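You operate a simulated robot arm through the tools that you are given. There is no shell and no other tool.

Carry out the task below with a simulated robot arm. There is one attempt and no reset: what you move stays moved.

TASK
Grind what is in the mortar, then stir in one big scoop of the order card's herb.
Fine: the scoop from its box; stir with the small scoop till no patch shows and leave it in; pestle and big scoop back, nothing spilt. Set down upright: stone pestle, big scoop.

Only the result counts: the job must be done as asked and must still hold three seconds after the hand-in. Knocking over, shifting, dropping, spilling or breaking anything else fails it.

THE ROBOT
A 7-joint arm with a two-finger parallel gripper, fixed in place. Base frame: the origin is at the foot of the arm, x ahead of it, y to its left, z up. Units: cm, rad, N and s.
Its first joint turns from -2.897 to 2.897 rad. Payload 1.57 kg.
The tool frame sits at the grasp point between the pads (the TCP): z along the fingers, y along the line on which they close. The tips reach 3 cm beyond it. The gripper opens to 11 cm. The fingers are 2.4 cm wide and 1.2 cm thick; the gripper's body (4.8 by 11.2 cm) begins 7.8 cm behind the TCP.
Orientation is told as [roll, pitch, yaw] about the base's x, y, z axes, in that order, counted from this pose: with the fingers straight down and closing along the base's y, the tool's x points along the base's -x, its y along +y and its z along -z.

THE INTERFACE
- The arm moves only by the tool jog_arm. Its argument "steps" is a list of rows, each an object (a shift or turn left out is 0, a gripper value left out holds the last) with "angular": the turn, a rotation vector about the base's x, y, z in units of 120 degrees (1.0 is 120 degrees), a list of three; "slide": the shift along the base's x, y, z in units of 300 mm (1.0 is 300 mm), a list of three; "gripper": the finger opening in cm, from 0 to 11. In form: [{"angular": [ax, ay, az], "slide": [dx, dy, dz], "gripper": gripper}, ...]. A call has 1 to 20 rows; each row is the pose to reach, as a shift and turn from the pose commanded when the call began. A call with a number of a shift or a turn outside -1 to 1 is refused whole. Each row takes 0.2 s and may step no farther than 5 cm and 0.15 rad from the row before; otherwise, or with a gripper value out of range, the whole call is refused. A pose out of reach is approached as far as the arm can. The call stops where the force on the tool passes 50 N (or 10 N more than at its start, if that is more) or the arm is blocked; 0.2 s more then pass. Each finger travels about 10.8 cm/s and halts on what it meets, pressing with about 25 N; the grip force reading is that of the motor and also rises with nothing between the fingers. The clock runs only during rows and for 0.2 s after the last one: add rows that repeat a pose to give the fingers time. It gives the time, the measured TCP pose, the force on the tool (base axes), the opening and the grip force at its end, in the units of the frame above (readings bear some noise), with the torque about the TCP (base axes, N m) and any sound that the robot's microphone picked up, and new pictures: "views" is both (left out), scene, wrist or none.
- Cameras (640 x 400 px; columns grow to the right, rows downward): "scene" is fixed at [39.76, -64.92, 159.55]; the picture's right is [0.93, -0.37, 0.00], its down [-0.30, -0.75, -0.58] and it looks along [0.22, 0.54, -0.81] (base axes); focal length 314 px, centre (320, 200). "wrist" rides on the gripper at [7, 1.6, -14.1] in the tool frame; the picture's right is [-0.23, 0.97, 0.00], its down [-0.86, -0.20, -0.48] and it looks along [-0.47, -0.11, 0.88] (tool axes); focal length 222 px, centre (320, 200). There is no depth. A picture from a camera that has moved, and an enlarged one, comes with that camera's place and axes in the base frame and with its lens.
- move_column(by): slides the trunk up (or, below 0, down) by that many cm; the arm rides with it, the base frame stays. It gives what a move gives, with no picture.
- inspect(camera, box): a new picture of the part [left, top, right, bottom] of that camera's present view, enlarged. It takes no simulated time.
- close_job(): hands the job in; it is judged then, once.

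Places have to be worked out from the pictures, the camera data and where the tool is seen. Open the gripper and draw the arm clear of the work before you hand the job in, unless the task says otherwise.

The tools are called after ">>>" as a command line: name --argument value ..., lists and objects as JSON in quotes. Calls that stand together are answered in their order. jog_arm: Moves the arm, as the interface text tells. Its arguments: {"type":"object","properties":{"steps":{"type":"array"},"views":{"type":"string","enum":["both","scene","wrist","none"]}},"required":["steps"]} The other tools are called the same way: move_column (by) slides the trunk up or down; inspect (camera, box) takes an enlarged picture of a part of a camera's view; close_job () hands the job in.

At the start:

```text
clock: 0.0
ee_pos: [41.77, -27.47, 119.32]
tcp_rot: [0.001, -0.002, -0.001]
ft_force: [-0.5, 0.3, 0.3]
wrist_torque: [0.0, 0.03, 0.01]
width: 11.01
gripper_force: 0.0
trunk travel left (down, up): [-40.0, 21.0]
```

scene: 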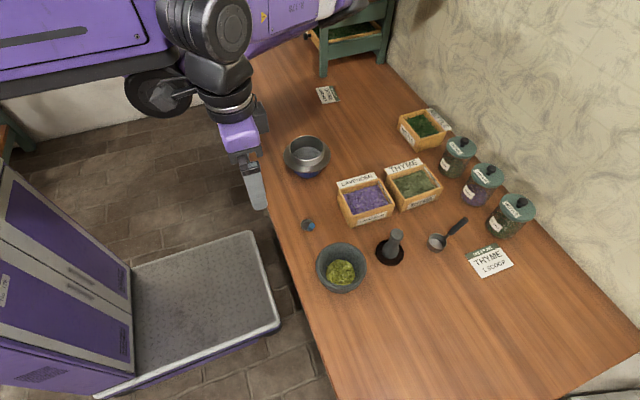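
wrist: 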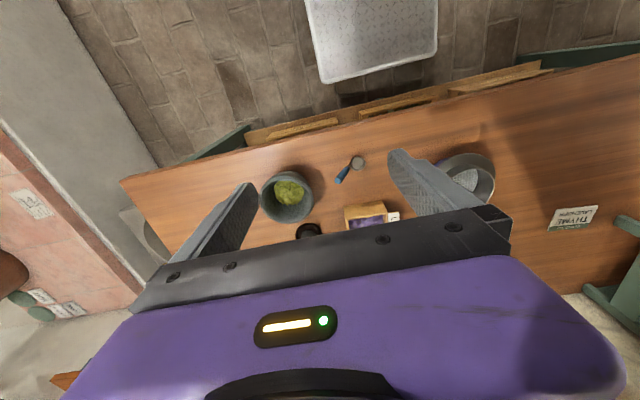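

I start by looking closely at the scene: the order card, mortar, pestle, scoops and boxes.

>>> inspect --camera "scene" --box '[300, 200, 420, 300]'

>>> inspect --camera "scene" --box '[400, 190, 540, 290]'

>>> inspect --camera "scene" --box '[320, 100, 480, 220]'

>>> inspect --camera "scene" --box '[270, 60, 370, 140]'

>>> inspect --camera "wrist" --box '[240, 130, 420, 260]'

```text
4.00 times, centred on (360, 250) of scene
camera zoom: at [39.76, -64.92, 159.55], right [0.93, -0.37, 0.0], down [-0.3, -0.75, -0.58], along [0.22, 0.54, -0.81], focal length 1254 px, centre (160, 0)
```

zoom: 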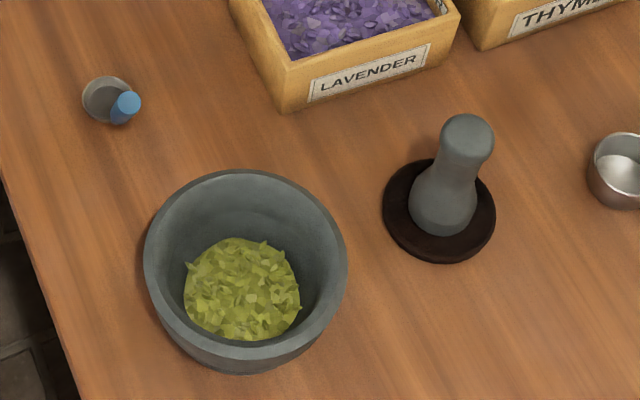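

```text
4.00 times, centred on (470, 240) of scene
camera zoom: at [39.76, -64.92, 159.55], right [0.93, -0.37, 0.0], down [-0.3, -0.75, -0.58], along [0.22, 0.54, -0.81], focal length 1254 px, centre (-280, 40)
```

zoom: 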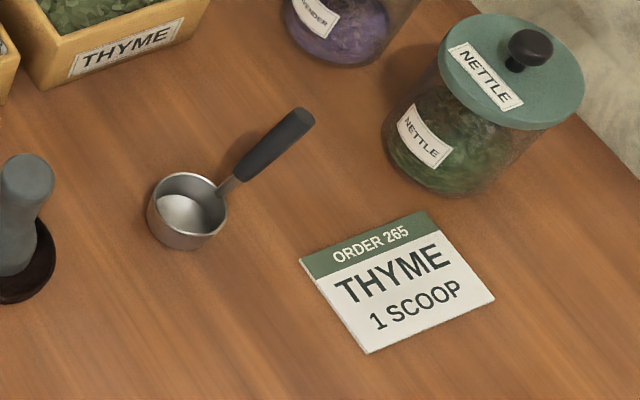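

```text
3.33 times, centred on (400, 160) of scene
camera zoom: at [39.76, -64.92, 159.55], right [0.93, -0.37, 0.0], down [-0.3, -0.75, -0.58], along [0.22, 0.54, -0.81], focal length 1045 px, centre (53, 333)
```

zoom: 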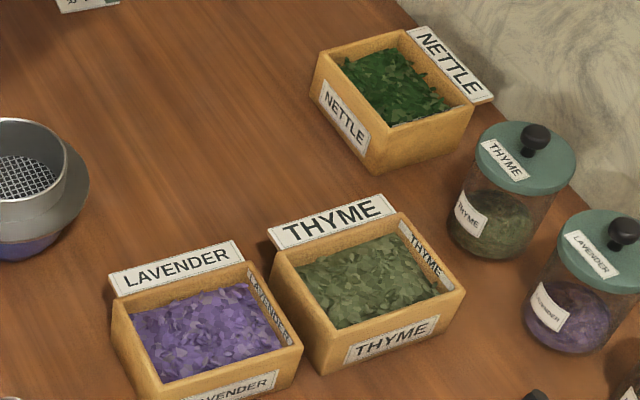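

```text
5.00 times, centred on (320, 100) of scene
camera zoom: at [39.76, -64.92, 159.55], right [0.93, -0.37, 0.0], down [-0.3, -0.75, -0.58], along [0.22, 0.54, -0.81], focal length 1568 px, centre (320, 700)
```

zoom: 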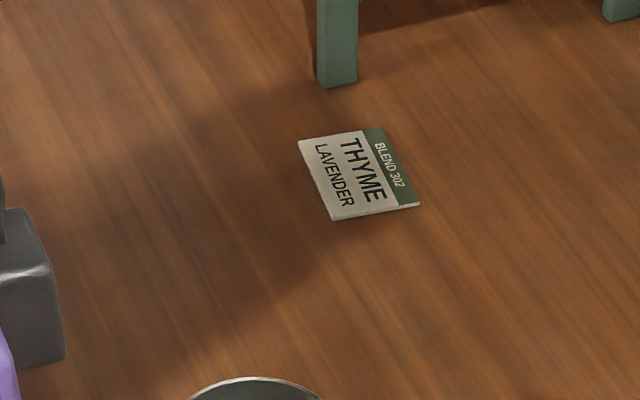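

```text
3.08 times, centred on (330, 195) of wrist
camera zoom: at [34.85, -26.01, 133.39], right [0.23, 0.97, 0.0], down [0.85, -0.2, 0.48], along [0.47, -0.11, -0.88], focal length 684 px, centre (289, 215)
```

zoom: 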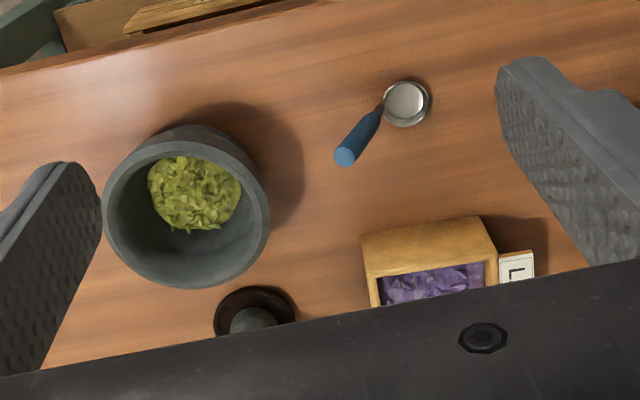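

The order is thyme, one scoop. Triangulating the two views puts the mortar rim near (56,-38,90.6) and the small scoop's handle tip near (53.4,-26.5,92). I move the wrist camera over the table for second views of the pestle, big scoop and boxes.

>>> jog_arm --steps '[{"slide": [0.13, 0.05, 0]}, {"slide": [0.26, 0.1, 0]}, {"slide": [0.39, 0.15, 0]}, {"slide": [0.52, 0.2, 0]}, {"slide": [0.65, 0.25, 0]}, {"slide": [0.65, 0.25, 0]}]'

```text
clock: 1.4
ee_pos: [61.35, -20.28, 119.37]
tcp_rot: [0.001, -0.002, -0.001]
ft_force: [0.1, -0.5, 0.2]
wrist_torque: [0.0, 0.02, 0.02]
width: 11.01
gripper_force: 0.0
trunk travel left (down, up): [-40.0, 21.0]
camera wrist: at [54.39, -18.59, 133.49], right [0.23, 0.97, 0.0], down [0.85, -0.2, 0.48], along [0.47, -0.11, -0.88], focal length 222 px, centre (320, 200)
```

scene: 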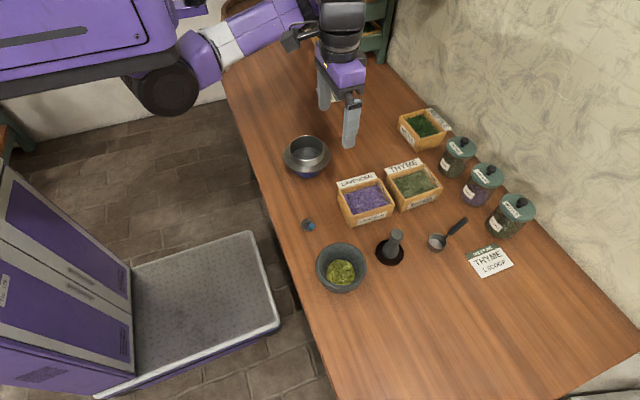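
wrist: 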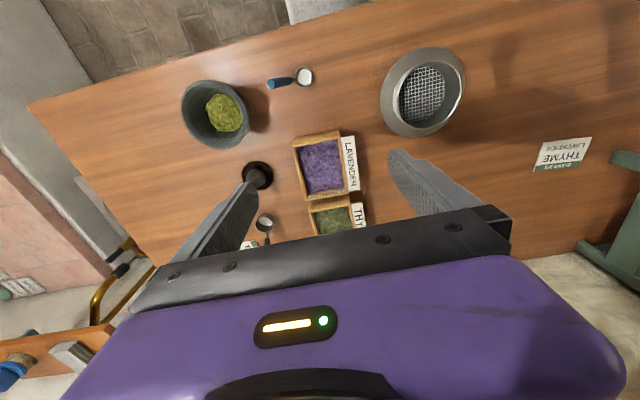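

The view needs to shift toward -y and outward to see the pestle, big scoop and thyme box together; I move there at the same height.

>>> jog_arm --steps '[{"slide": [0.06, -0.12, 0]}, {"slide": [0.12, -0.24, 0]}, {"slide": [0.18, -0.36, 0]}, {"slide": [0.24, -0.48, 0]}, {"slide": [0.3, -0.6, 0]}, {"slide": [0.36, -0.72, 0]}, {"slide": [0.36, -0.72, 0]}]'

>>> inspect --camera "wrist" --box '[160, 40, 480, 240]'

>>> inspect --camera "wrist" --box '[240, 100, 400, 200]'

```text
clock: 3.0
ee_pos: [72.16, -41.96, 119.56]
tcp_rot: [0.0, -0.001, -0.003]
ft_force: [-0.1, 1.2, -0.8]
wrist_torque: [0.02, 0.0, 0.02]
width: 11.02
gripper_force: 0.2
trunk travel left (down, up): [-40.0, 21.0]
camera wrist: at [65.09, -40.3, 133.55], right [0.23, 0.97, 0.0], down [0.85, -0.2, 0.48], along [0.47, -0.11, -0.88], focal length 222 px, centre (320, 200)
```

scene: 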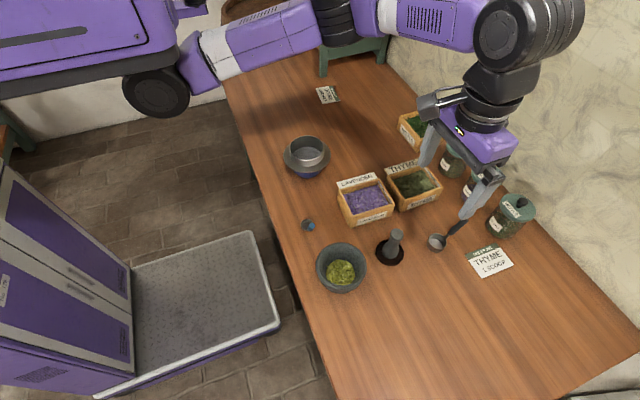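
wrist: 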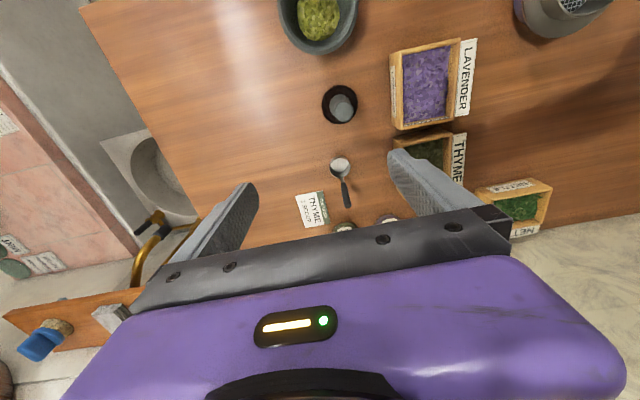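

```text
2.00 times, centred on (320, 140) of wrist
camera zoom: at [65.09, -40.3, 133.55], right [0.23, 0.97, 0.0], down [0.85, -0.2, 0.48], along [0.47, -0.11, -0.88], focal length 444 px, centre (320, 320)
```

zoom: 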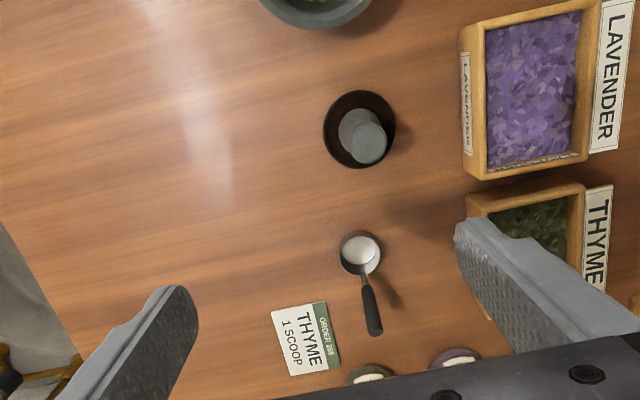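

```text
4.00 times, centred on (320, 150) of wrist
camera zoom: at [65.09, -40.3, 133.55], right [0.23, 0.97, 0.0], down [0.85, -0.2, 0.48], along [0.47, -0.11, -0.88], focal length 888 px, centre (320, 400)
```

zoom: 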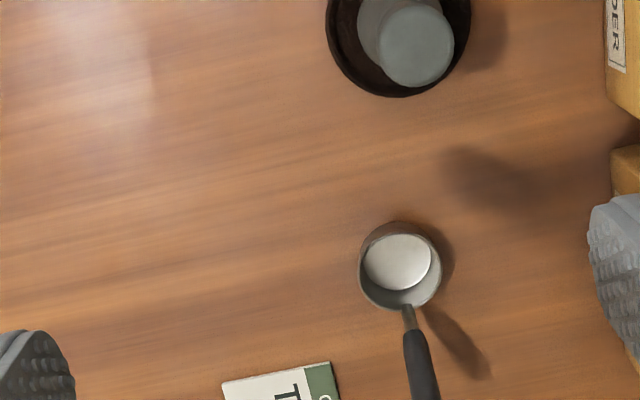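

Triangulation gives the pestle upright at about (70.7,-37.5) with its top near z 94.7, and the big scoop cup at (82.6,-39.9) with a steep handle rising toward +x. I position above the pestle at z≈104 to check alignment.

>>> jog_arm --steps '[{"slide": [-0.05, 0.143, 0], "gripper": 8}, {"slide": [-0.05, 0.143, -0.1]}, {"slide": [-0.05, 0.143, -0.2]}, {"slide": [-0.05, 0.143, -0.3]}, {"slide": [-0.05, 0.143, -0.4]}, {"slide": [-0.05, 0.143, -0.5]}, {"slide": [-0.05, 0.143, -0.5]}]'

>>> inspect --camera "wrist" --box '[160, 60, 480, 260]'

>>> inspect --camera "scene" --box '[320, 150, 480, 250]'

```text
clock: 4.6
ee_pos: [70.44, -37.56, 104.37]
tcp_rot: [0.0, -0.002, -0.003]
ft_force: [-0.7, -0.2, 0.3]
wrist_torque: [0.0, -0.04, -0.03]
width: 7.99
gripper_force: 0.1
trunk travel left (down, up): [-40.0, 21.0]
camera wrist: at [63.43, -35.92, 118.37], right [0.23, 0.97, 0.0], down [0.85, -0.2, 0.48], along [0.47, -0.11, -0.88], focal length 222 px, centre (320, 200)
```

scene: 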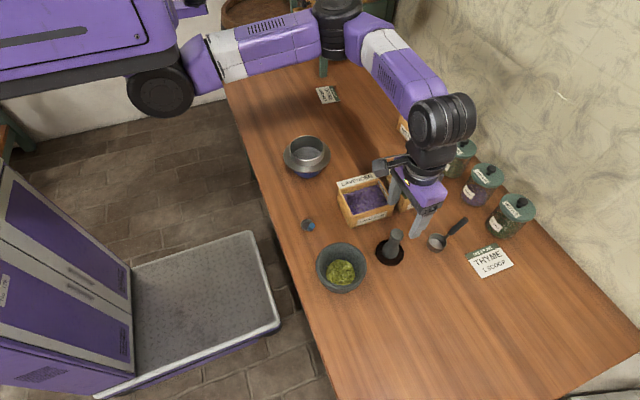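
wrist: 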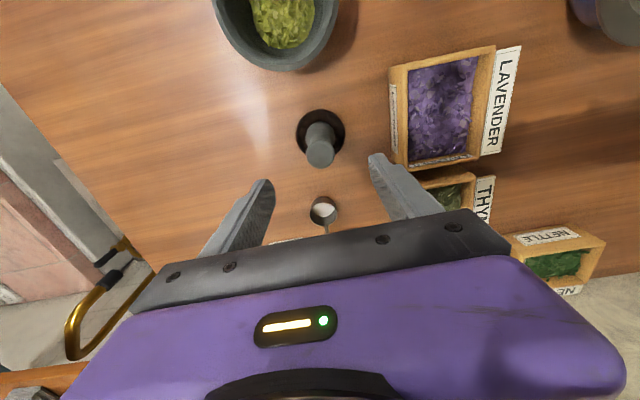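

```text
2.00 times, centred on (320, 160) of wrist
camera zoom: at [63.43, -35.92, 118.37], right [0.23, 0.97, 0.0], down [0.85, -0.2, 0.48], along [0.47, -0.11, -0.88], focal length 444 px, centre (320, 280)
```

zoom: 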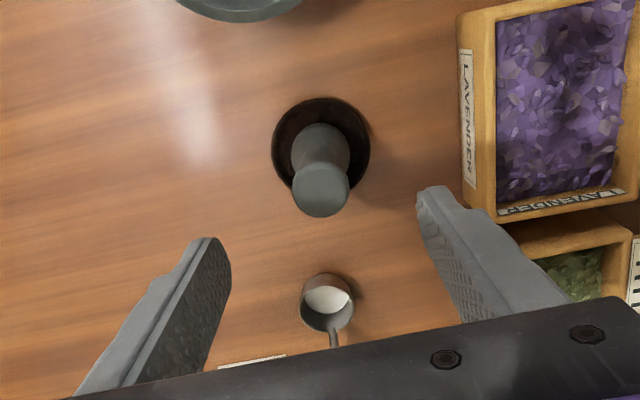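

```text
4.00 times, centred on (400, 200) of scene
camera zoom: at [39.76, -64.92, 159.55], right [0.93, -0.37, 0.0], down [-0.3, -0.75, -0.58], along [0.22, 0.54, -0.81], focal length 1254 px, centre (0, 200)
```

zoom: 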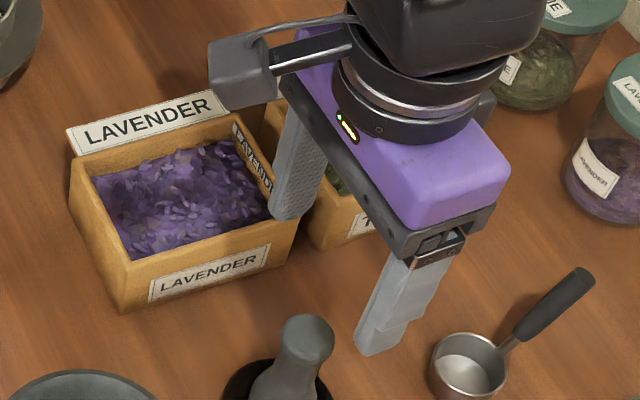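

The pestle top re-projects to (70.56,-37.47), matching the TCP. I descend to z≈92.6 around it and close.

>>> jog_arm --steps '[{"slide": [0.004, 0.003, -0.1]}, {"slide": [0.004, 0.003, -0.2]}, {"slide": [0.004, 0.003, -0.28]}, {"slide": [0.004, 0.003, -0.34]}, {"slide": [0.004, 0.003, -0.39]}, {"slide": [0.004, 0.003, -0.39]}, {"slide": [0.004, 0.003, -0.39], "gripper": 6}, {"slide": [0.004, 0.003, -0.39], "gripper": 4}, {"slide": [0.004, 0.003, -0.39], "gripper": 2}, {"slide": [0.004, 0.003, -0.39], "gripper": 1}, {"slide": [0.004, 0.003, -0.39], "gripper": 1}]'

>>> inspect --camera "scene" --box '[320, 170, 480, 270]'

```text
clock: 7.0
ee_pos: [70.62, -37.34, 92.72]
tcp_rot: [-0.001, -0.002, -0.001]
ft_force: [0.6, -1.8, 1.2]
wrist_torque: [-0.04, 0.0, -0.01]
width: 3.1
gripper_force: 25.2
trunk travel left (down, up): [-40.0, 21.0]
camera wrist: at [63.68, -35.73, 106.77], right [0.23, 0.97, 0.0], down [0.85, -0.2, 0.48], along [0.47, -0.11, -0.88], focal length 222 px, centre (320, 200)
```

scene: 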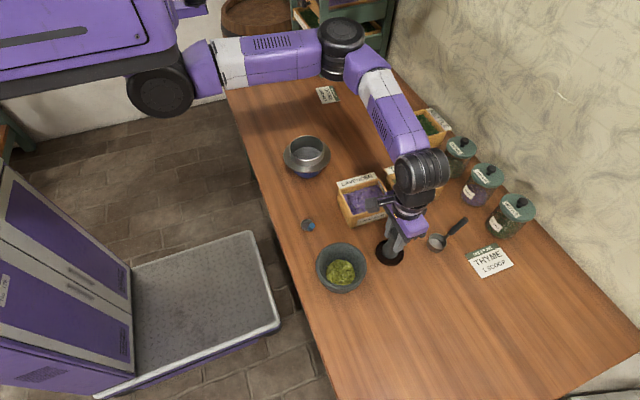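
wrist: 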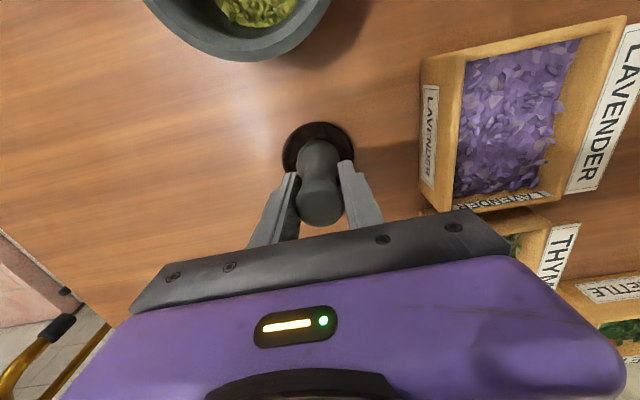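

```text
4.00 times, centred on (400, 220) of scene
camera zoom: at [39.76, -64.92, 159.55], right [0.93, -0.37, 0.0], down [-0.3, -0.75, -0.58], along [0.22, 0.54, -0.81], focal length 1254 px, centre (0, 120)
```

zoom: 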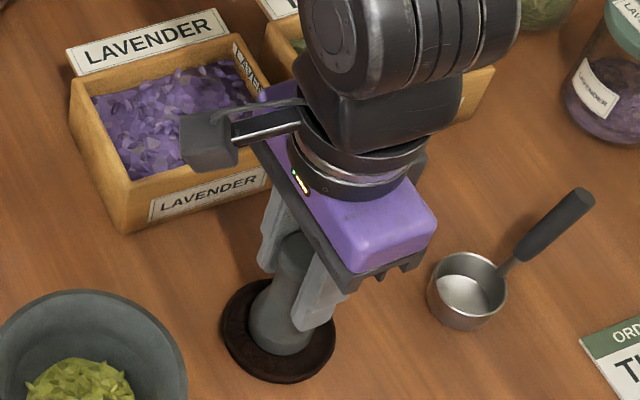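

The pestle is held (3.1 cm, 25 N). I lift it straight up 10 cm and check.

>>> jog_arm --steps '[{"slide": [0, 0, 0.05]}, {"slide": [0, 0, 0.12]}, {"slide": [0, 0, 0.22]}, {"slide": [0, 0, 0.33]}, {"slide": [0, 0, 0.33]}]'

>>> inspect --camera "scene" --box '[320, 170, 480, 270]'

>>> inspect --camera "wrist" --box '[160, 20, 480, 220]'

```text
clock: 8.2
ee_pos: [70.67, -37.51, 102.64]
tcp_rot: [0.001, -0.001, -0.002]
ft_force: [-0.3, 1.3, -2.2]
wrist_torque: [0.01, 0.03, 0.0]
width: 3.13
gripper_force: 25.2
trunk travel left (down, up): [-40.0, 21.0]
camera wrist: at [63.76, -35.8, 116.66], right [0.23, 0.97, 0.0], down [0.85, -0.2, 0.48], along [0.47, -0.11, -0.88], focal length 222 px, centre (320, 200)
```

scene: 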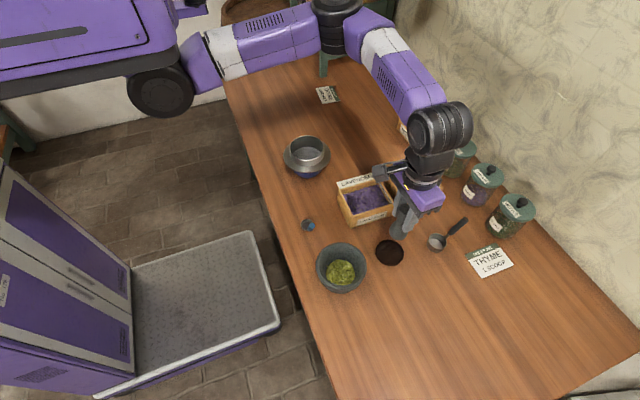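
wrist: 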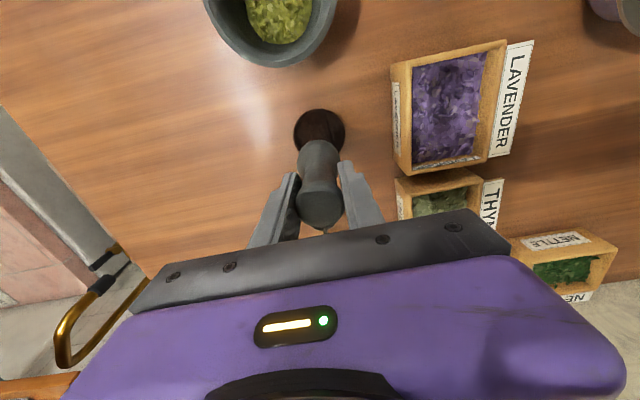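

```text
4.00 times, centred on (400, 220) of scene
camera zoom: at [39.76, -64.92, 159.55], right [0.93, -0.37, 0.0], down [-0.3, -0.75, -0.58], along [0.22, 0.54, -0.81], focal length 1254 px, centre (0, 120)
```

zoom: 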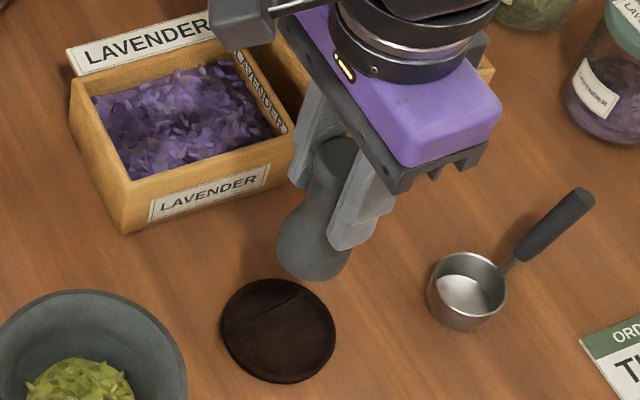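

```text
2.00 times, centred on (320, 120) of wrist
camera zoom: at [63.76, -35.8, 116.66], right [0.23, 0.97, 0.0], down [0.85, -0.2, 0.48], along [0.47, -0.11, -0.88], focal length 444 px, centre (320, 360)
```

zoom: 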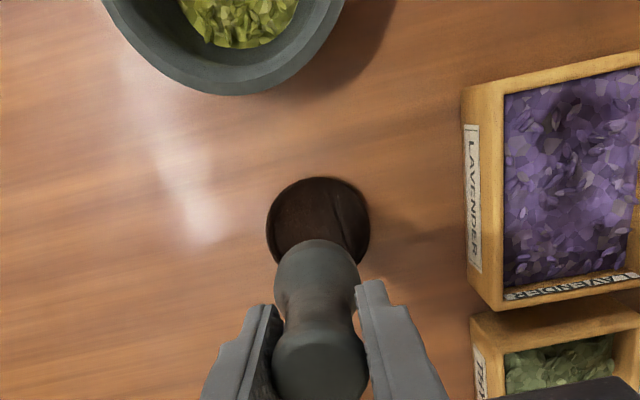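

The pestle is off its flat dark disc (disc centre about (70.9,-37.4)). I carry it over the mortar at (56,-38.4), staying above the rim.

>>> jog_arm --steps '[{"slide": [0, 0, 0.05]}, {"slide": [-0.12, -0.008, 0.05]}, {"slide": [-0.25, -0.015, 0.05]}, {"slide": [-0.37, -0.023, 0.05]}, {"slide": [-0.489, -0.03, 0.05]}, {"slide": [-0.489, -0.03, 0.05]}]'

>>> inspect --camera "wrist" --box '[200, 60, 440, 210]'

>>> inspect --camera "scene" --box '[270, 190, 430, 290]'

```text
clock: 9.6
ee_pos: [56.05, -38.34, 103.76]
tcp_rot: [0.001, -0.001, -0.002]
ft_force: [-0.1, 0.5, -2.2]
wrist_torque: [-0.01, 0.03, 0.0]
width: 3.12
gripper_force: 24.9
trunk travel left (down, up): [-40.0, 21.0]
camera wrist: at [49.01, -36.65, 117.86], right [0.23, 0.97, 0.0], down [0.85, -0.2, 0.48], along [0.47, -0.11, -0.88], focal length 222 px, centre (320, 200)
```

scene: 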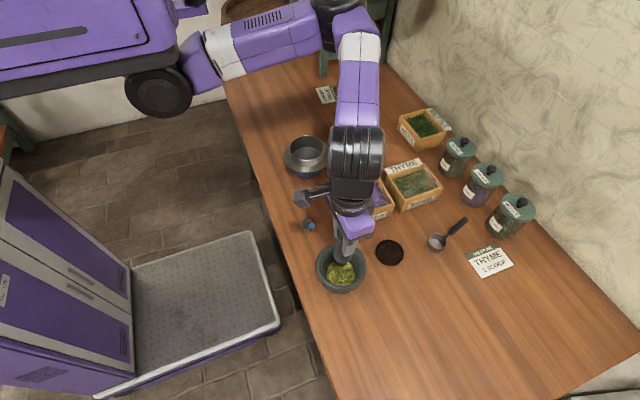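
wrist: 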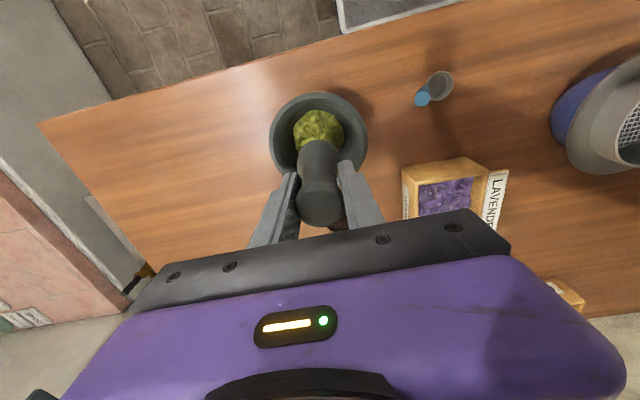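

```text
2.67 times, centred on (320, 135) of wrist
camera zoom: at [49.01, -36.65, 117.86], right [0.23, 0.97, 0.0], down [0.85, -0.2, 0.48], along [0.47, -0.11, -0.88], focal length 592 px, centre (320, 373)
```

zoom: 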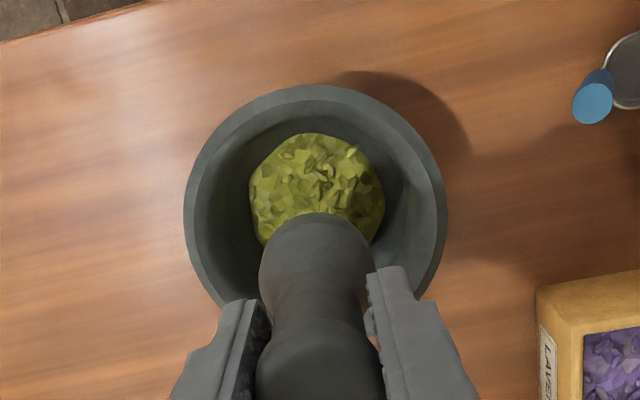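

```text
4.00 times, centred on (350, 240) of scene
camera zoom: at [39.76, -64.92, 159.55], right [0.93, -0.37, 0.0], down [-0.3, -0.75, -0.58], along [0.22, 0.54, -0.81], focal length 1254 px, centre (200, 40)
```

zoom: 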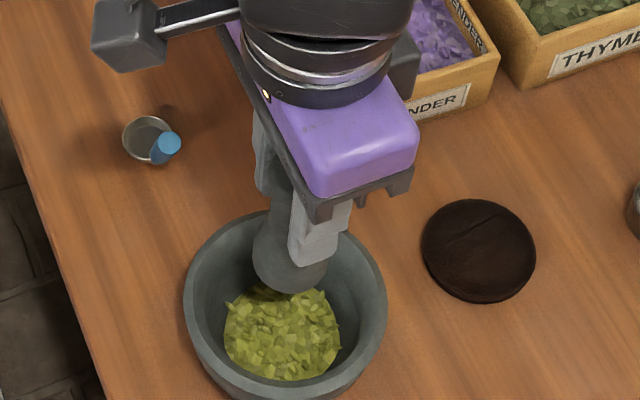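

The pestle is centred over the mortar. I lower it to just above the herb, then feel for contact.

>>> jog_arm --steps '[{"slide": [0, 0, -0.1]}, {"slide": [0, 0, -0.2]}, {"slide": [0, 0, -0.26]}, {"slide": [0, 0, -0.28]}, {"slide": [0, 0, -0.29]}, {"slide": [0, 0, -0.29]}]' --views "none"

```text
clock: 11.0
ee_pos: [55.94, -38.24, 95.24]
tcp_rot: [0.0, -0.002, -0.002]
ft_force: [0.7, -1.1, -1.8]
wrist_torque: [0.01, 0.01, 0.03]
width: 3.12
gripper_force: 25.0
trunk travel left (down, up): [-40.0, 21.0]
```

No contact yet at z 95.2. I continue down in small steps.

>>> jog_arm --steps '[{"slide": [0, 0, -0.01]}, {"slide": [0, 0, -0.02]}, {"slide": [0, 0, -0.03]}, {"slide": [0, 0, -0.03]}]' --views "none"

>>> jog_arm --steps '[{"slide": [0, 0, -0.01]}, {"slide": [0, 0, -0.02]}, {"slide": [0, 0, -0.02]}]' --views "both"

```text
clock: 12.0
ee_pos: [56.08, -38.39, 94.38]
tcp_rot: [0.0, -0.001, -0.002]
ft_force: [0.2, 0.4, -2.6]
wrist_torque: [0.01, 0.02, -0.01]
width: 3.09
gripper_force: 25.1
trunk travel left (down, up): [-40.0, 21.0]
```

```text
clock: 12.8
ee_pos: [56.07, -38.33, 93.77]
tcp_rot: [0.0, -0.003, -0.001]
ft_force: [-0.3, 0.0, -1.8]
wrist_torque: [0.01, 0.0, -0.01]
width: 3.1
gripper_force: 25.5
trunk travel left (down, up): [-40.0, 21.0]
camera wrist: at [49.05, -36.66, 107.87], right [0.23, 0.97, 0.0], down [0.85, -0.2, 0.48], along [0.47, -0.11, -0.88], focal length 222 px, centre (320, 200)
```

scene: 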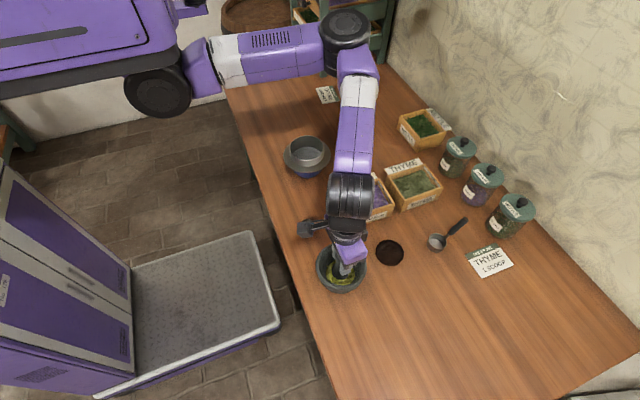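
wrist: 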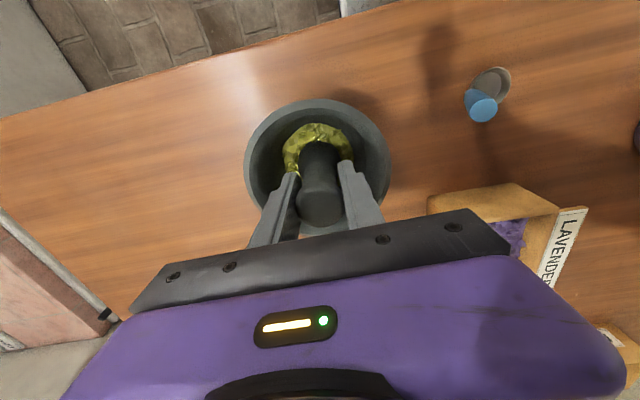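

Pestle is now within the herb with no reaction force, so the floor is still lower. I continue down in small steps watching the force.

>>> jog_arm --steps '[{"slide": [0, 0, -0.01]}, {"slide": [0, 0, -0.015]}, {"slide": [0, 0, -0.015]}]' --views "none"

>>> jog_arm --steps '[{"slide": [0, 0, -0.007]}, {"slide": [0, 0, -0.013]}, {"slide": [0, 0, -0.013]}]' --views "none"

```text
clock: 13.6
ee_pos: [55.98, -38.32, 93.51]
tcp_rot: [-0.002, -0.002, -0.002]
ft_force: [-1.9, -2.9, 18.0]
wrist_torque: [-0.04, 0.0, 0.04]
width: 3.06
gripper_force: 25.0
trunk travel left (down, up): [-40.0, 21.0]
```

```text
clock: 14.4
ee_pos: [55.99, -38.24, 92.91]
tcp_rot: [-0.003, -0.002, -0.001]
ft_force: [-0.2, -3.6, 18.5]
wrist_torque: [-0.02, -0.04, -0.02]
width: 3.09
gripper_force: 24.7
trunk travel left (down, up): [-40.0, 21.0]
```

Contact with ~18 N at z≈93.5; then the same force at 92.9 suggests the pestle slid up slightly in the grip. I look before grinding.

>>> inspect --camera "wrist" --box '[220, 80, 420, 240]'

>>> inspect --camera "scene" --box '[290, 210, 410, 310]'

```text
2.50 times, centred on (320, 160) of wrist
camera zoom: at [49.04, -36.59, 107.04], right [0.23, 0.97, 0.0], down [0.85, -0.2, 0.48], along [0.47, -0.11, -0.88], focal length 555 px, centre (320, 300)
```

zoom: 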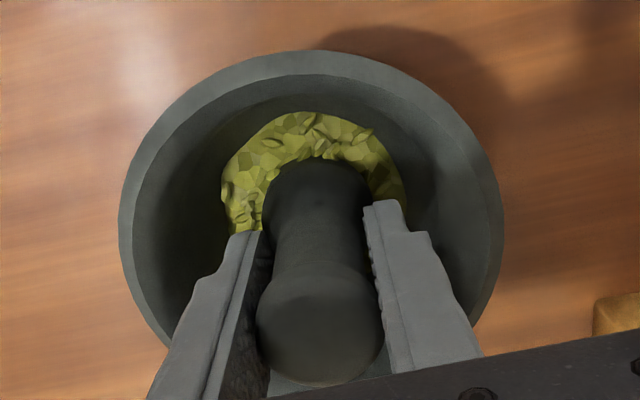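

```text
4.00 times, centred on (350, 260) of scene
camera zoom: at [39.76, -64.92, 159.55], right [0.93, -0.37, 0.0], down [-0.3, -0.75, -0.58], along [0.22, 0.54, -0.81], focal length 1254 px, centre (200, -40)
```

zoom: 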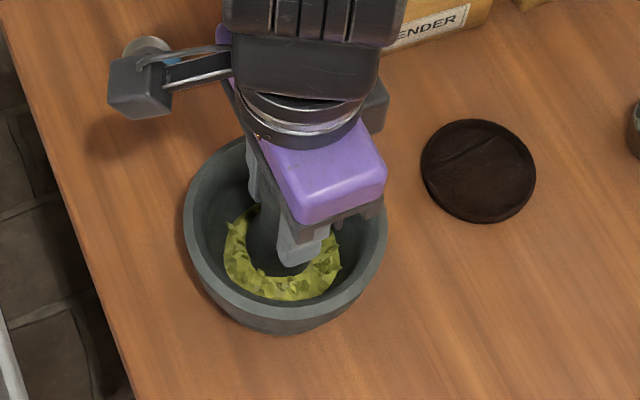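

The pestle sits well in the herb inside the mortar. I grind with two circles of about 1 cm radius under light downward pressure.

>>> jog_arm --steps '[{"slide": [0.033, 0, 0.002]}, {"slide": [0.023, 0.023, 0.002]}, {"slide": [0, 0.033, 0.002]}, {"slide": [-0.023, 0.023, 0.002]}, {"slide": [-0.033, 0, 0.002]}, {"slide": [-0.023, -0.023, 0.002]}, {"slide": [0, -0.033, 0.002]}, {"slide": [0.023, -0.023, 0.002]}, {"slide": [0.033, 0, 0.002]}, {"slide": [0.023, 0.023, 0.002]}, {"slide": [0, 0.033, 0.002]}, {"slide": [-0.023, 0.023, 0.002]}, {"slide": [-0.033, 0, 0.002]}, {"slide": [-0.023, -0.023, 0.002]}, {"slide": [0, -0.033, 0.002]}, {"slide": [0.023, -0.023, 0.002]}, {"slide": [0, 0, 0.002]}]'

>>> inspect --camera "wrist" --box '[220, 80, 420, 240]'

```text
clock: 18.0
ee_pos: [56.2, -38.19, 93.04]
tcp_rot: [0.001, -0.001, -0.002]
ft_force: [0.2, 0.5, -2.4]
wrist_torque: [0.04, 0.0, 0.01]
width: 3.06
gripper_force: 25.5
trunk travel left (down, up): [-40.0, 21.0]
camera wrist: at [49.13, -36.63, 107.14], right [0.23, 0.97, 0.0], down [0.85, -0.2, 0.48], along [0.47, -0.11, -0.88], focal length 222 px, centre (320, 200)
```

scene: 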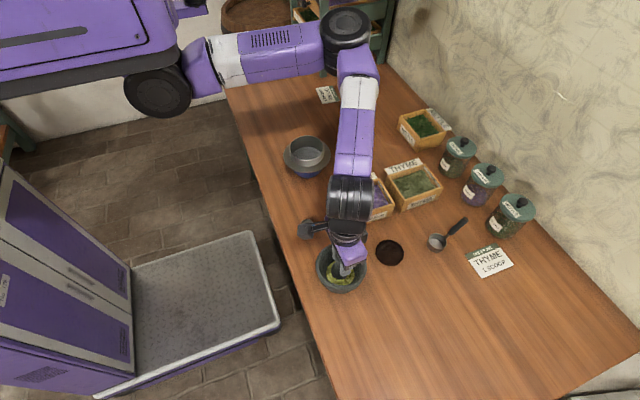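
wrist: 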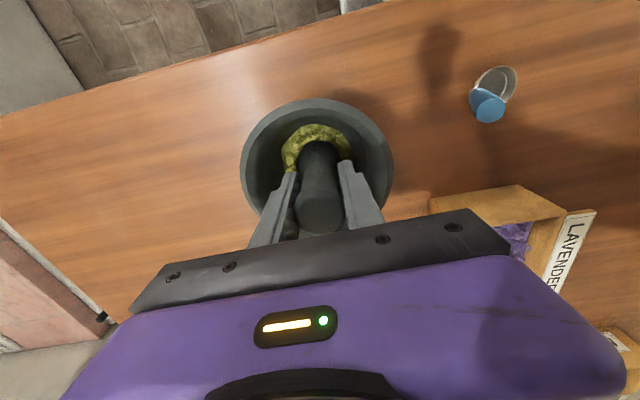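

```text
2.50 times, centred on (320, 160) of wrist
camera zoom: at [49.13, -36.63, 107.14], right [0.23, 0.97, 0.0], down [0.85, -0.2, 0.48], along [0.47, -0.11, -0.88], focal length 555 px, centre (320, 300)
```

zoom: 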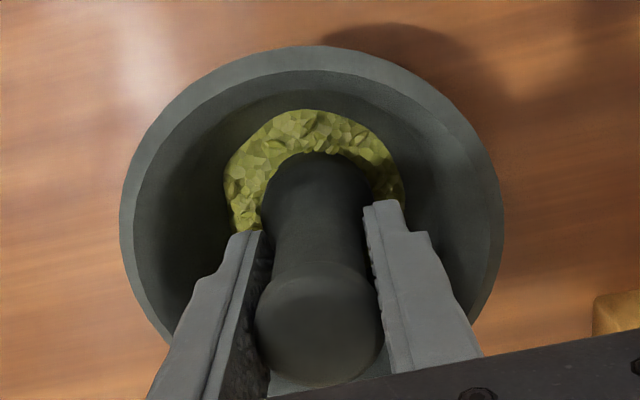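

The flakes are getting finer but the contact was light. I press about 0.3 cm deeper and grind more.

>>> jog_arm --steps '[{"slide": [0, 0, -0.01]}, {"slide": [0.04, 0, -0.01]}, {"slide": [0.028, 0.028, -0.01]}, {"slide": [0, 0.04, -0.01]}, {"slide": [-0.028, 0.028, -0.01]}, {"slide": [-0.04, 0, -0.01]}, {"slide": [-0.028, -0.028, -0.01]}, {"slide": [0, -0.04, -0.01]}, {"slide": [0.028, -0.028, -0.01]}, {"slide": [0.04, 0, -0.01]}, {"slide": [0.028, 0.028, -0.01]}, {"slide": [0, 0.04, -0.01]}, {"slide": [-0.028, 0.028, -0.01]}, {"slide": [-0.04, 0, -0.01]}, {"slide": [-0.028, -0.028, -0.01]}, {"slide": [0, -0.04, -0.01]}, {"slide": [0.028, -0.028, -0.01]}, {"slide": [0.04, 0, -0.01]}, {"slide": [0, 0, -0.01]}]' --views "none"

>>> inspect --camera "wrist" --box '[220, 80, 420, 240]'

```text
clock: 22.0
ee_pos: [56.35, -38.15, 92.8]
tcp_rot: [-0.003, -0.007, 0.003]
ft_force: [9.7, 0.4, 19.6]
wrist_torque: [-0.02, -0.42, -0.01]
width: 3.12
gripper_force: 25.2
trunk travel left (down, up): [-40.0, 21.0]
```

```text
2.50 times, centred on (320, 160) of wrist
camera zoom: at [49.25, -36.6, 106.8], right [0.23, 0.97, 0.0], down [0.85, -0.2, 0.48], along [0.47, -0.11, -0.88], focal length 555 px, centre (320, 300)
```

zoom: 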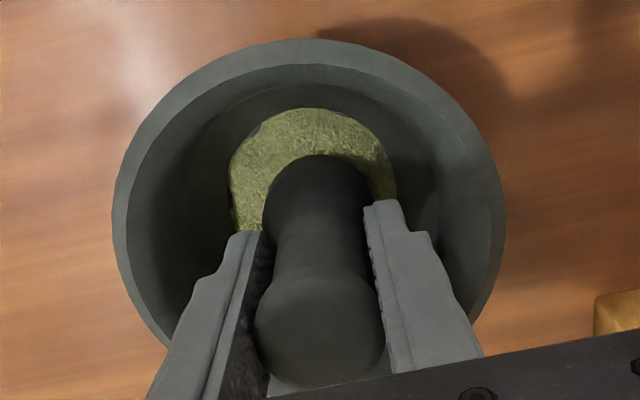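

The herb now looks finely ground. One more round with the same pressure to be sure, then look at everything.

>>> jog_arm --steps '[{"slide": [0, 0, 0]}, {"slide": [-0.03, 0, 0]}, {"slide": [-0.021, -0.021, 0]}, {"slide": [0, -0.03, 0]}, {"slide": [0.021, -0.021, 0]}, {"slide": [0.03, 0, 0]}, {"slide": [0.021, 0.021, 0]}, {"slide": [0, 0.03, 0]}, {"slide": [-0.021, 0.021, 0]}, {"slide": [-0.03, 0, 0]}, {"slide": [-0.021, -0.021, 0]}, {"slide": [0, -0.03, 0]}, {"slide": [0.021, -0.021, 0]}, {"slide": [0.03, 0, 0]}, {"slide": [0.021, 0.021, 0]}, {"slide": [0, 0.03, 0]}, {"slide": [0, 0, 0]}, {"slide": [0, 0, 0.02]}]'

>>> inspect --camera "wrist" --box '[220, 80, 420, 240]'

>>> inspect --camera "scene" --box '[290, 210, 410, 310]'

```text
clock: 25.8
ee_pos: [56.16, -38.29, 93.44]
tcp_rot: [0.0, 0.0, -0.001]
ft_force: [0.5, 0.5, -2.3]
wrist_torque: [-0.03, 0.03, -0.01]
width: 3.11
gripper_force: 26.1
trunk travel left (down, up): [-40.0, 21.0]
camera wrist: at [49.14, -36.59, 107.45], right [0.23, 0.97, 0.0], down [0.85, -0.2, 0.48], along [0.47, -0.11, -0.88], focal length 222 px, centre (320, 200)
```

scene: 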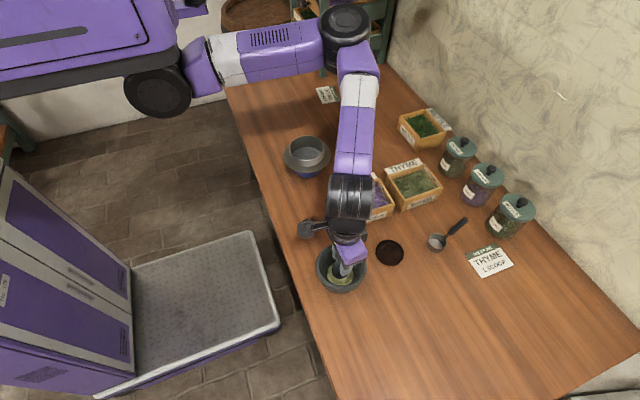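
wrist: 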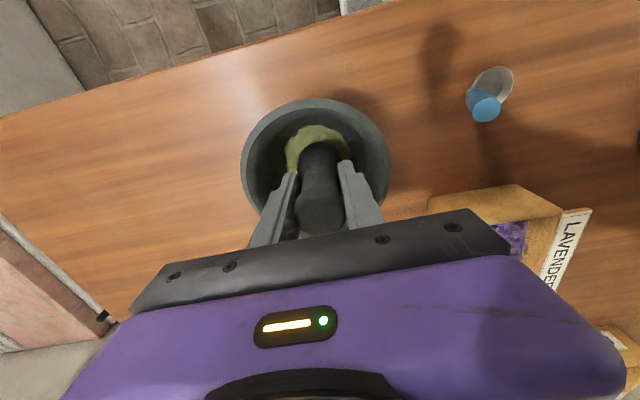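

```text
2.50 times, centred on (320, 160) of wrist
camera zoom: at [49.14, -36.59, 107.45], right [0.23, 0.97, 0.0], down [0.85, -0.2, 0.48], along [0.47, -0.11, -0.88], focal length 555 px, centre (320, 300)
```

zoom: 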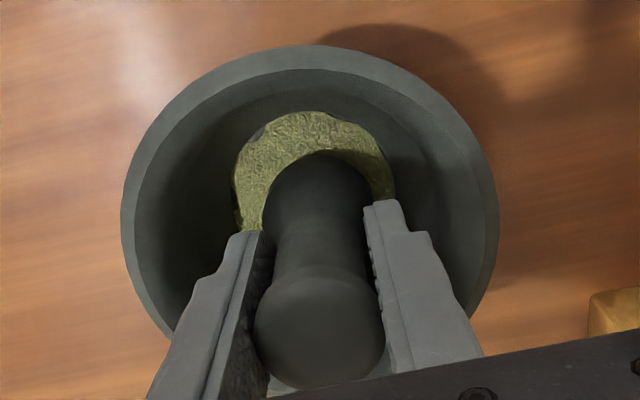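

```text
4.00 times, centred on (350, 260) of scene
camera zoom: at [39.76, -64.92, 159.55], right [0.93, -0.37, 0.0], down [-0.3, -0.75, -0.58], along [0.22, 0.54, -0.81], focal length 1254 px, centre (200, -40)
```

zoom: 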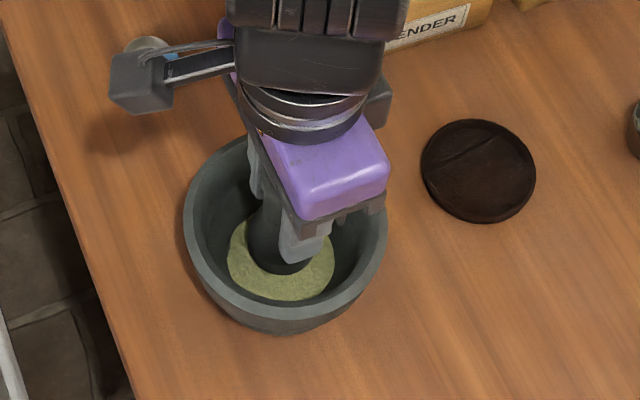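

The herb is a uniform fine powder and the mortar hasn't moved. I lift the pestle straight out and take it back over its disc.

>>> jog_arm --steps '[{"slide": [0, 0, 0.08]}, {"slide": [0, 0, 0.18]}, {"slide": [0, 0, 0.28]}, {"slide": [0, 0, 0.35]}, {"slide": [0, 0, 0.35]}, {"slide": [0.12, 0.008, 0.35]}, {"slide": [0.24, 0.015, 0.35]}, {"slide": [0.36, 0.023, 0.35]}, {"slide": [0.485, 0.03, 0.35]}, {"slide": [0.485, 0.03, 0.35]}, {"slide": [0.485, 0.03, 0.25]}, {"slide": [0.485, 0.03, 0.17]}, {"slide": [0.485, 0.03, 0.1]}, {"slide": [0.485, 0.03, 0.1]}]'

>>> inspect --camera "scene" --box '[320, 190, 440, 290]'

>>> inspect --camera "wrist" --box '[220, 60, 420, 220]'

```text
clock: 28.8
ee_pos: [70.64, -37.48, 96.3]
tcp_rot: [0.0, -0.002, -0.003]
ft_force: [1.3, 0.8, -2.7]
wrist_torque: [0.0, -0.01, 0.0]
width: 3.11
gripper_force: 25.2
trunk travel left (down, up): [-40.0, 21.0]
camera wrist: at [63.65, -35.79, 110.32], right [0.23, 0.97, 0.0], down [0.85, -0.2, 0.48], along [0.47, -0.11, -0.88], focal length 222 px, centre (320, 200)
```

scene: 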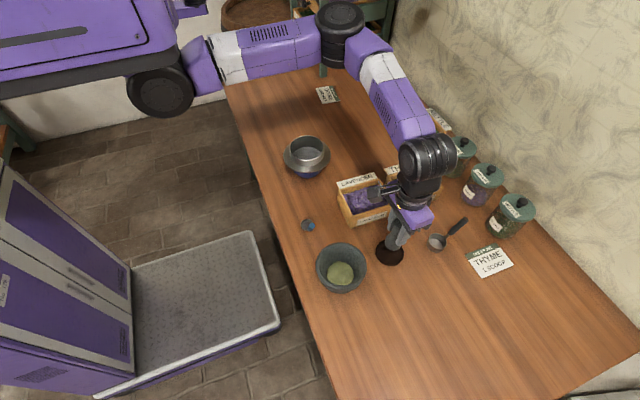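
wrist: 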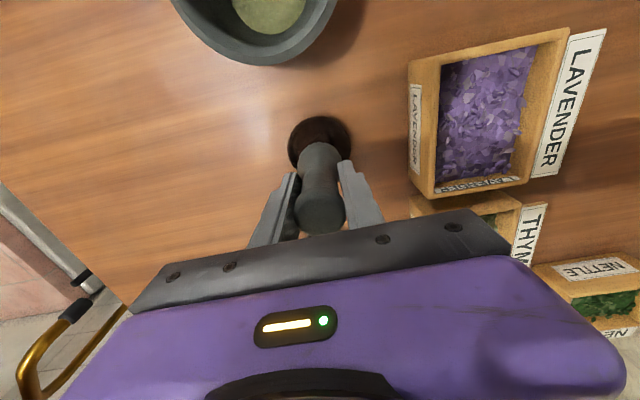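

```text
4.00 times, centred on (380, 240) of scene
camera zoom: at [39.76, -64.92, 159.55], right [0.93, -0.37, 0.0], down [-0.3, -0.75, -0.58], along [0.22, 0.54, -0.81], focal length 1254 px, centre (80, 40)
```

zoom: 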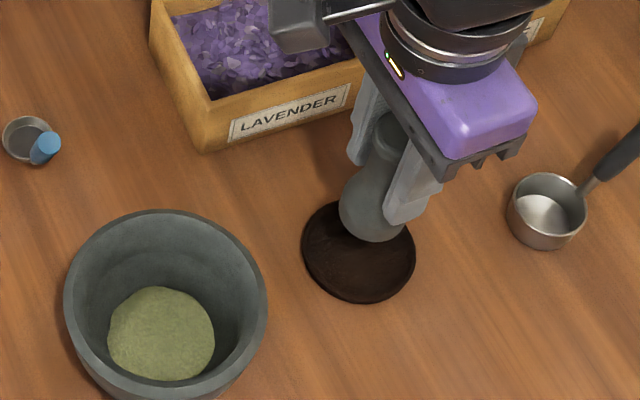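

```text
2.50 times, centred on (320, 140) of wrist
camera zoom: at [63.65, -35.79, 110.32], right [0.23, 0.97, 0.0], down [0.85, -0.2, 0.48], along [0.47, -0.11, -0.88], focal length 555 px, centre (320, 350)
```

zoom: 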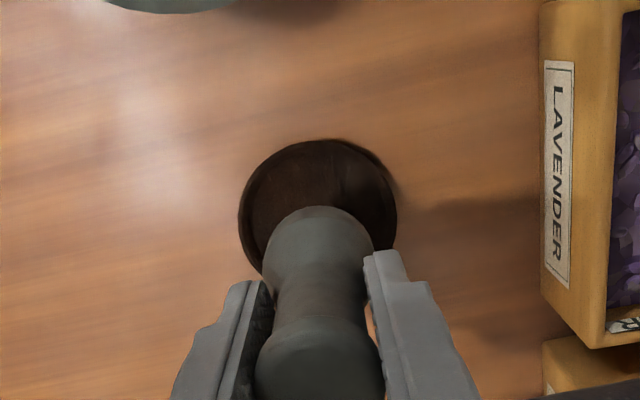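

The pestle is above its disc. I lower it in slow steps and feel for contact.

>>> jog_arm --steps '[{"slide": [0, 0.001, -0.05]}, {"slide": [0, 0.001, -0.09]}, {"slide": [0, 0.001, -0.115]}, {"slide": [0, 0.001, -0.125]}, {"slide": [0, 0.001, -0.125]}]' --views "none"

>>> jog_arm --steps '[{"slide": [0, 0, -0.005]}, {"slide": [0, 0, -0.01]}, {"slide": [0, 0, -0.01]}]' --views "none"

```text
clock: 30.0
ee_pos: [70.52, -37.33, 92.66]
tcp_rot: [0.0, 0.0, -0.001]
ft_force: [-0.3, -0.4, -2.6]
wrist_torque: [0.05, 0.01, 0.0]
width: 3.08
gripper_force: 25.3
trunk travel left (down, up): [-40.0, 21.0]
```

```text
clock: 30.8
ee_pos: [70.65, -37.37, 92.24]
tcp_rot: [0.0, -0.001, -0.001]
ft_force: [0.3, -0.9, -2.1]
wrist_torque: [-0.01, 0.0, -0.04]
width: 3.09
gripper_force: 25.3
trunk travel left (down, up): [-40.0, 21.0]
```

Not down yet at z 92.2; I continue in 1.5 mm steps.

>>> jog_arm --steps '[{"slide": [0, 0, -0.005]}, {"slide": [0, 0, -0.005]}]' --views "none"

>>> jog_arm --steps '[{"slide": [0, 0, -0.005]}, {"slide": [0, 0, -0.005]}]' --views "none"

```text
clock: 31.4
ee_pos: [70.66, -37.34, 92.25]
tcp_rot: [0.0, -0.002, -0.002]
ft_force: [0.3, 0.7, -2.3]
wrist_torque: [-0.02, -0.04, 0.0]
width: 3.1
gripper_force: 25.1
trunk travel left (down, up): [-40.0, 21.0]
```

```text
clock: 32.0
ee_pos: [70.63, -37.36, 91.95]
tcp_rot: [0.0, 0.0, -0.002]
ft_force: [0.2, -0.1, -1.6]
wrist_torque: [0.0, -0.03, -0.03]
width: 3.09
gripper_force: 25.3
trunk travel left (down, up): [-40.0, 21.0]
```

Still only the pestle's weight is felt; I go a little lower.

>>> jog_arm --steps '[{"slide": [0, 0, -0.004]}, {"slide": [0, 0, -0.004]}]' --views "none"

>>> jog_arm --steps '[{"slide": [0, 0, -0.004]}, {"slide": [0, 0, -0.004]}]' --views "both"

>>> inspect --camera "scene" --box '[320, 190, 440, 290]'

```text
clock: 32.6
ee_pos: [70.67, -37.37, 91.82]
tcp_rot: [-0.001, -0.002, -0.002]
ft_force: [0.0, -1.0, -2.0]
wrist_torque: [0.04, 0.01, 0.01]
width: 3.08
gripper_force: 25.1
trunk travel left (down, up): [-40.0, 21.0]
```

```text
clock: 33.2
ee_pos: [70.58, -37.34, 91.66]
tcp_rot: [-0.001, -0.002, -0.001]
ft_force: [0.5, 0.9, -2.0]
wrist_torque: [0.04, 0.01, 0.0]
width: 3.09
gripper_force: 25.1
trunk travel left (down, up): [-40.0, 21.0]
camera wrist: at [63.64, -35.69, 105.73], right [0.23, 0.97, 0.0], down [0.85, -0.2, 0.48], along [0.47, -0.11, -0.88], focal length 222 px, centre (320, 200)
```

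scene: 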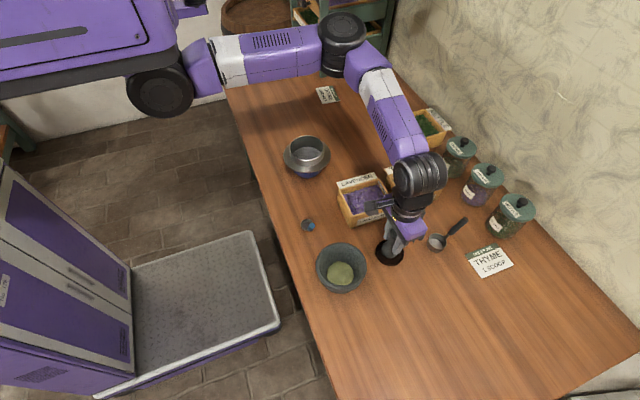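
wrist: 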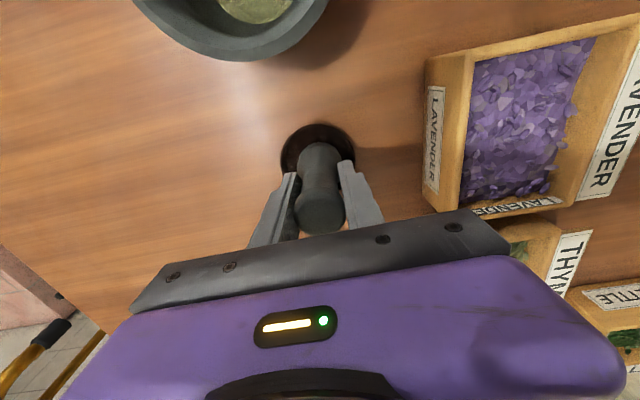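

```text
4.00 times, centred on (380, 240) of scene
camera zoom: at [39.76, -64.92, 159.55], right [0.93, -0.37, 0.0], down [-0.3, -0.75, -0.58], along [0.22, 0.54, -0.81], focal length 1254 px, centre (80, 40)
```

zoom: 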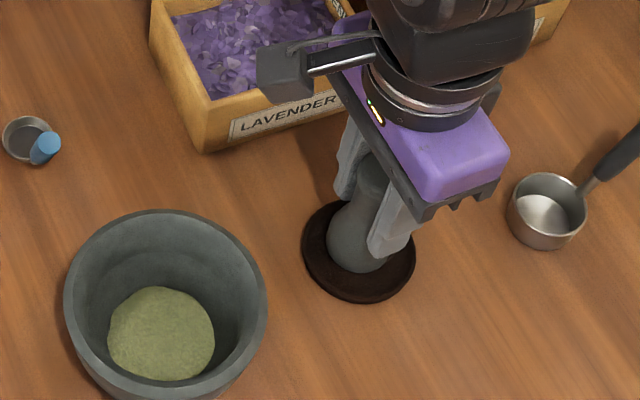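

Very close to the disc now. I keep lowering in tiny steps.

>>> jog_arm --steps '[{"slide": [0, 0, -0.004]}, {"slide": [0, 0, -0.007]}, {"slide": [0, 0, -0.007]}]' --views "none"

>>> jog_arm --steps '[{"slide": [0, 0, -0.004]}, {"slide": [0, 0, -0.007]}, {"slide": [0, 0, -0.007]}]' --views "none"

```text
clock: 34.0
ee_pos: [70.62, -37.34, 91.55]
tcp_rot: [-0.002, -0.003, 0.0]
ft_force: [-2.2, 2.3, 15.6]
wrist_torque: [0.18, 0.24, -0.02]
width: 3.09
gripper_force: 24.6
trunk travel left (down, up): [-40.0, 21.0]
```

```text
clock: 34.8
ee_pos: [70.65, -37.35, 91.55]
tcp_rot: [-0.003, -0.004, 0.0]
ft_force: [1.3, 1.1, 34.1]
wrist_torque: [0.11, 0.01, 0.03]
width: 3.14
gripper_force: 25.2
trunk travel left (down, up): [-40.0, 21.0]
```

Firm contact at z 91.55 (34 N). I back off a couple of millimetres' command to unload, then open gently.

>>> jog_arm --steps '[{"slide": [0, 0, 0.008]}, {"slide": [0, 0, 0.01]}, {"slide": [0, 0, 0.01]}]' --views "none"

```text
clock: 35.6
ee_pos: [70.52, -37.35, 91.6]
tcp_rot: [0.0, -0.002, -0.002]
ft_force: [5.9, -2.5, 14.6]
wrist_torque: [-0.17, -0.35, 0.0]
width: 3.12
gripper_force: 25.2
trunk travel left (down, up): [-40.0, 21.0]
```

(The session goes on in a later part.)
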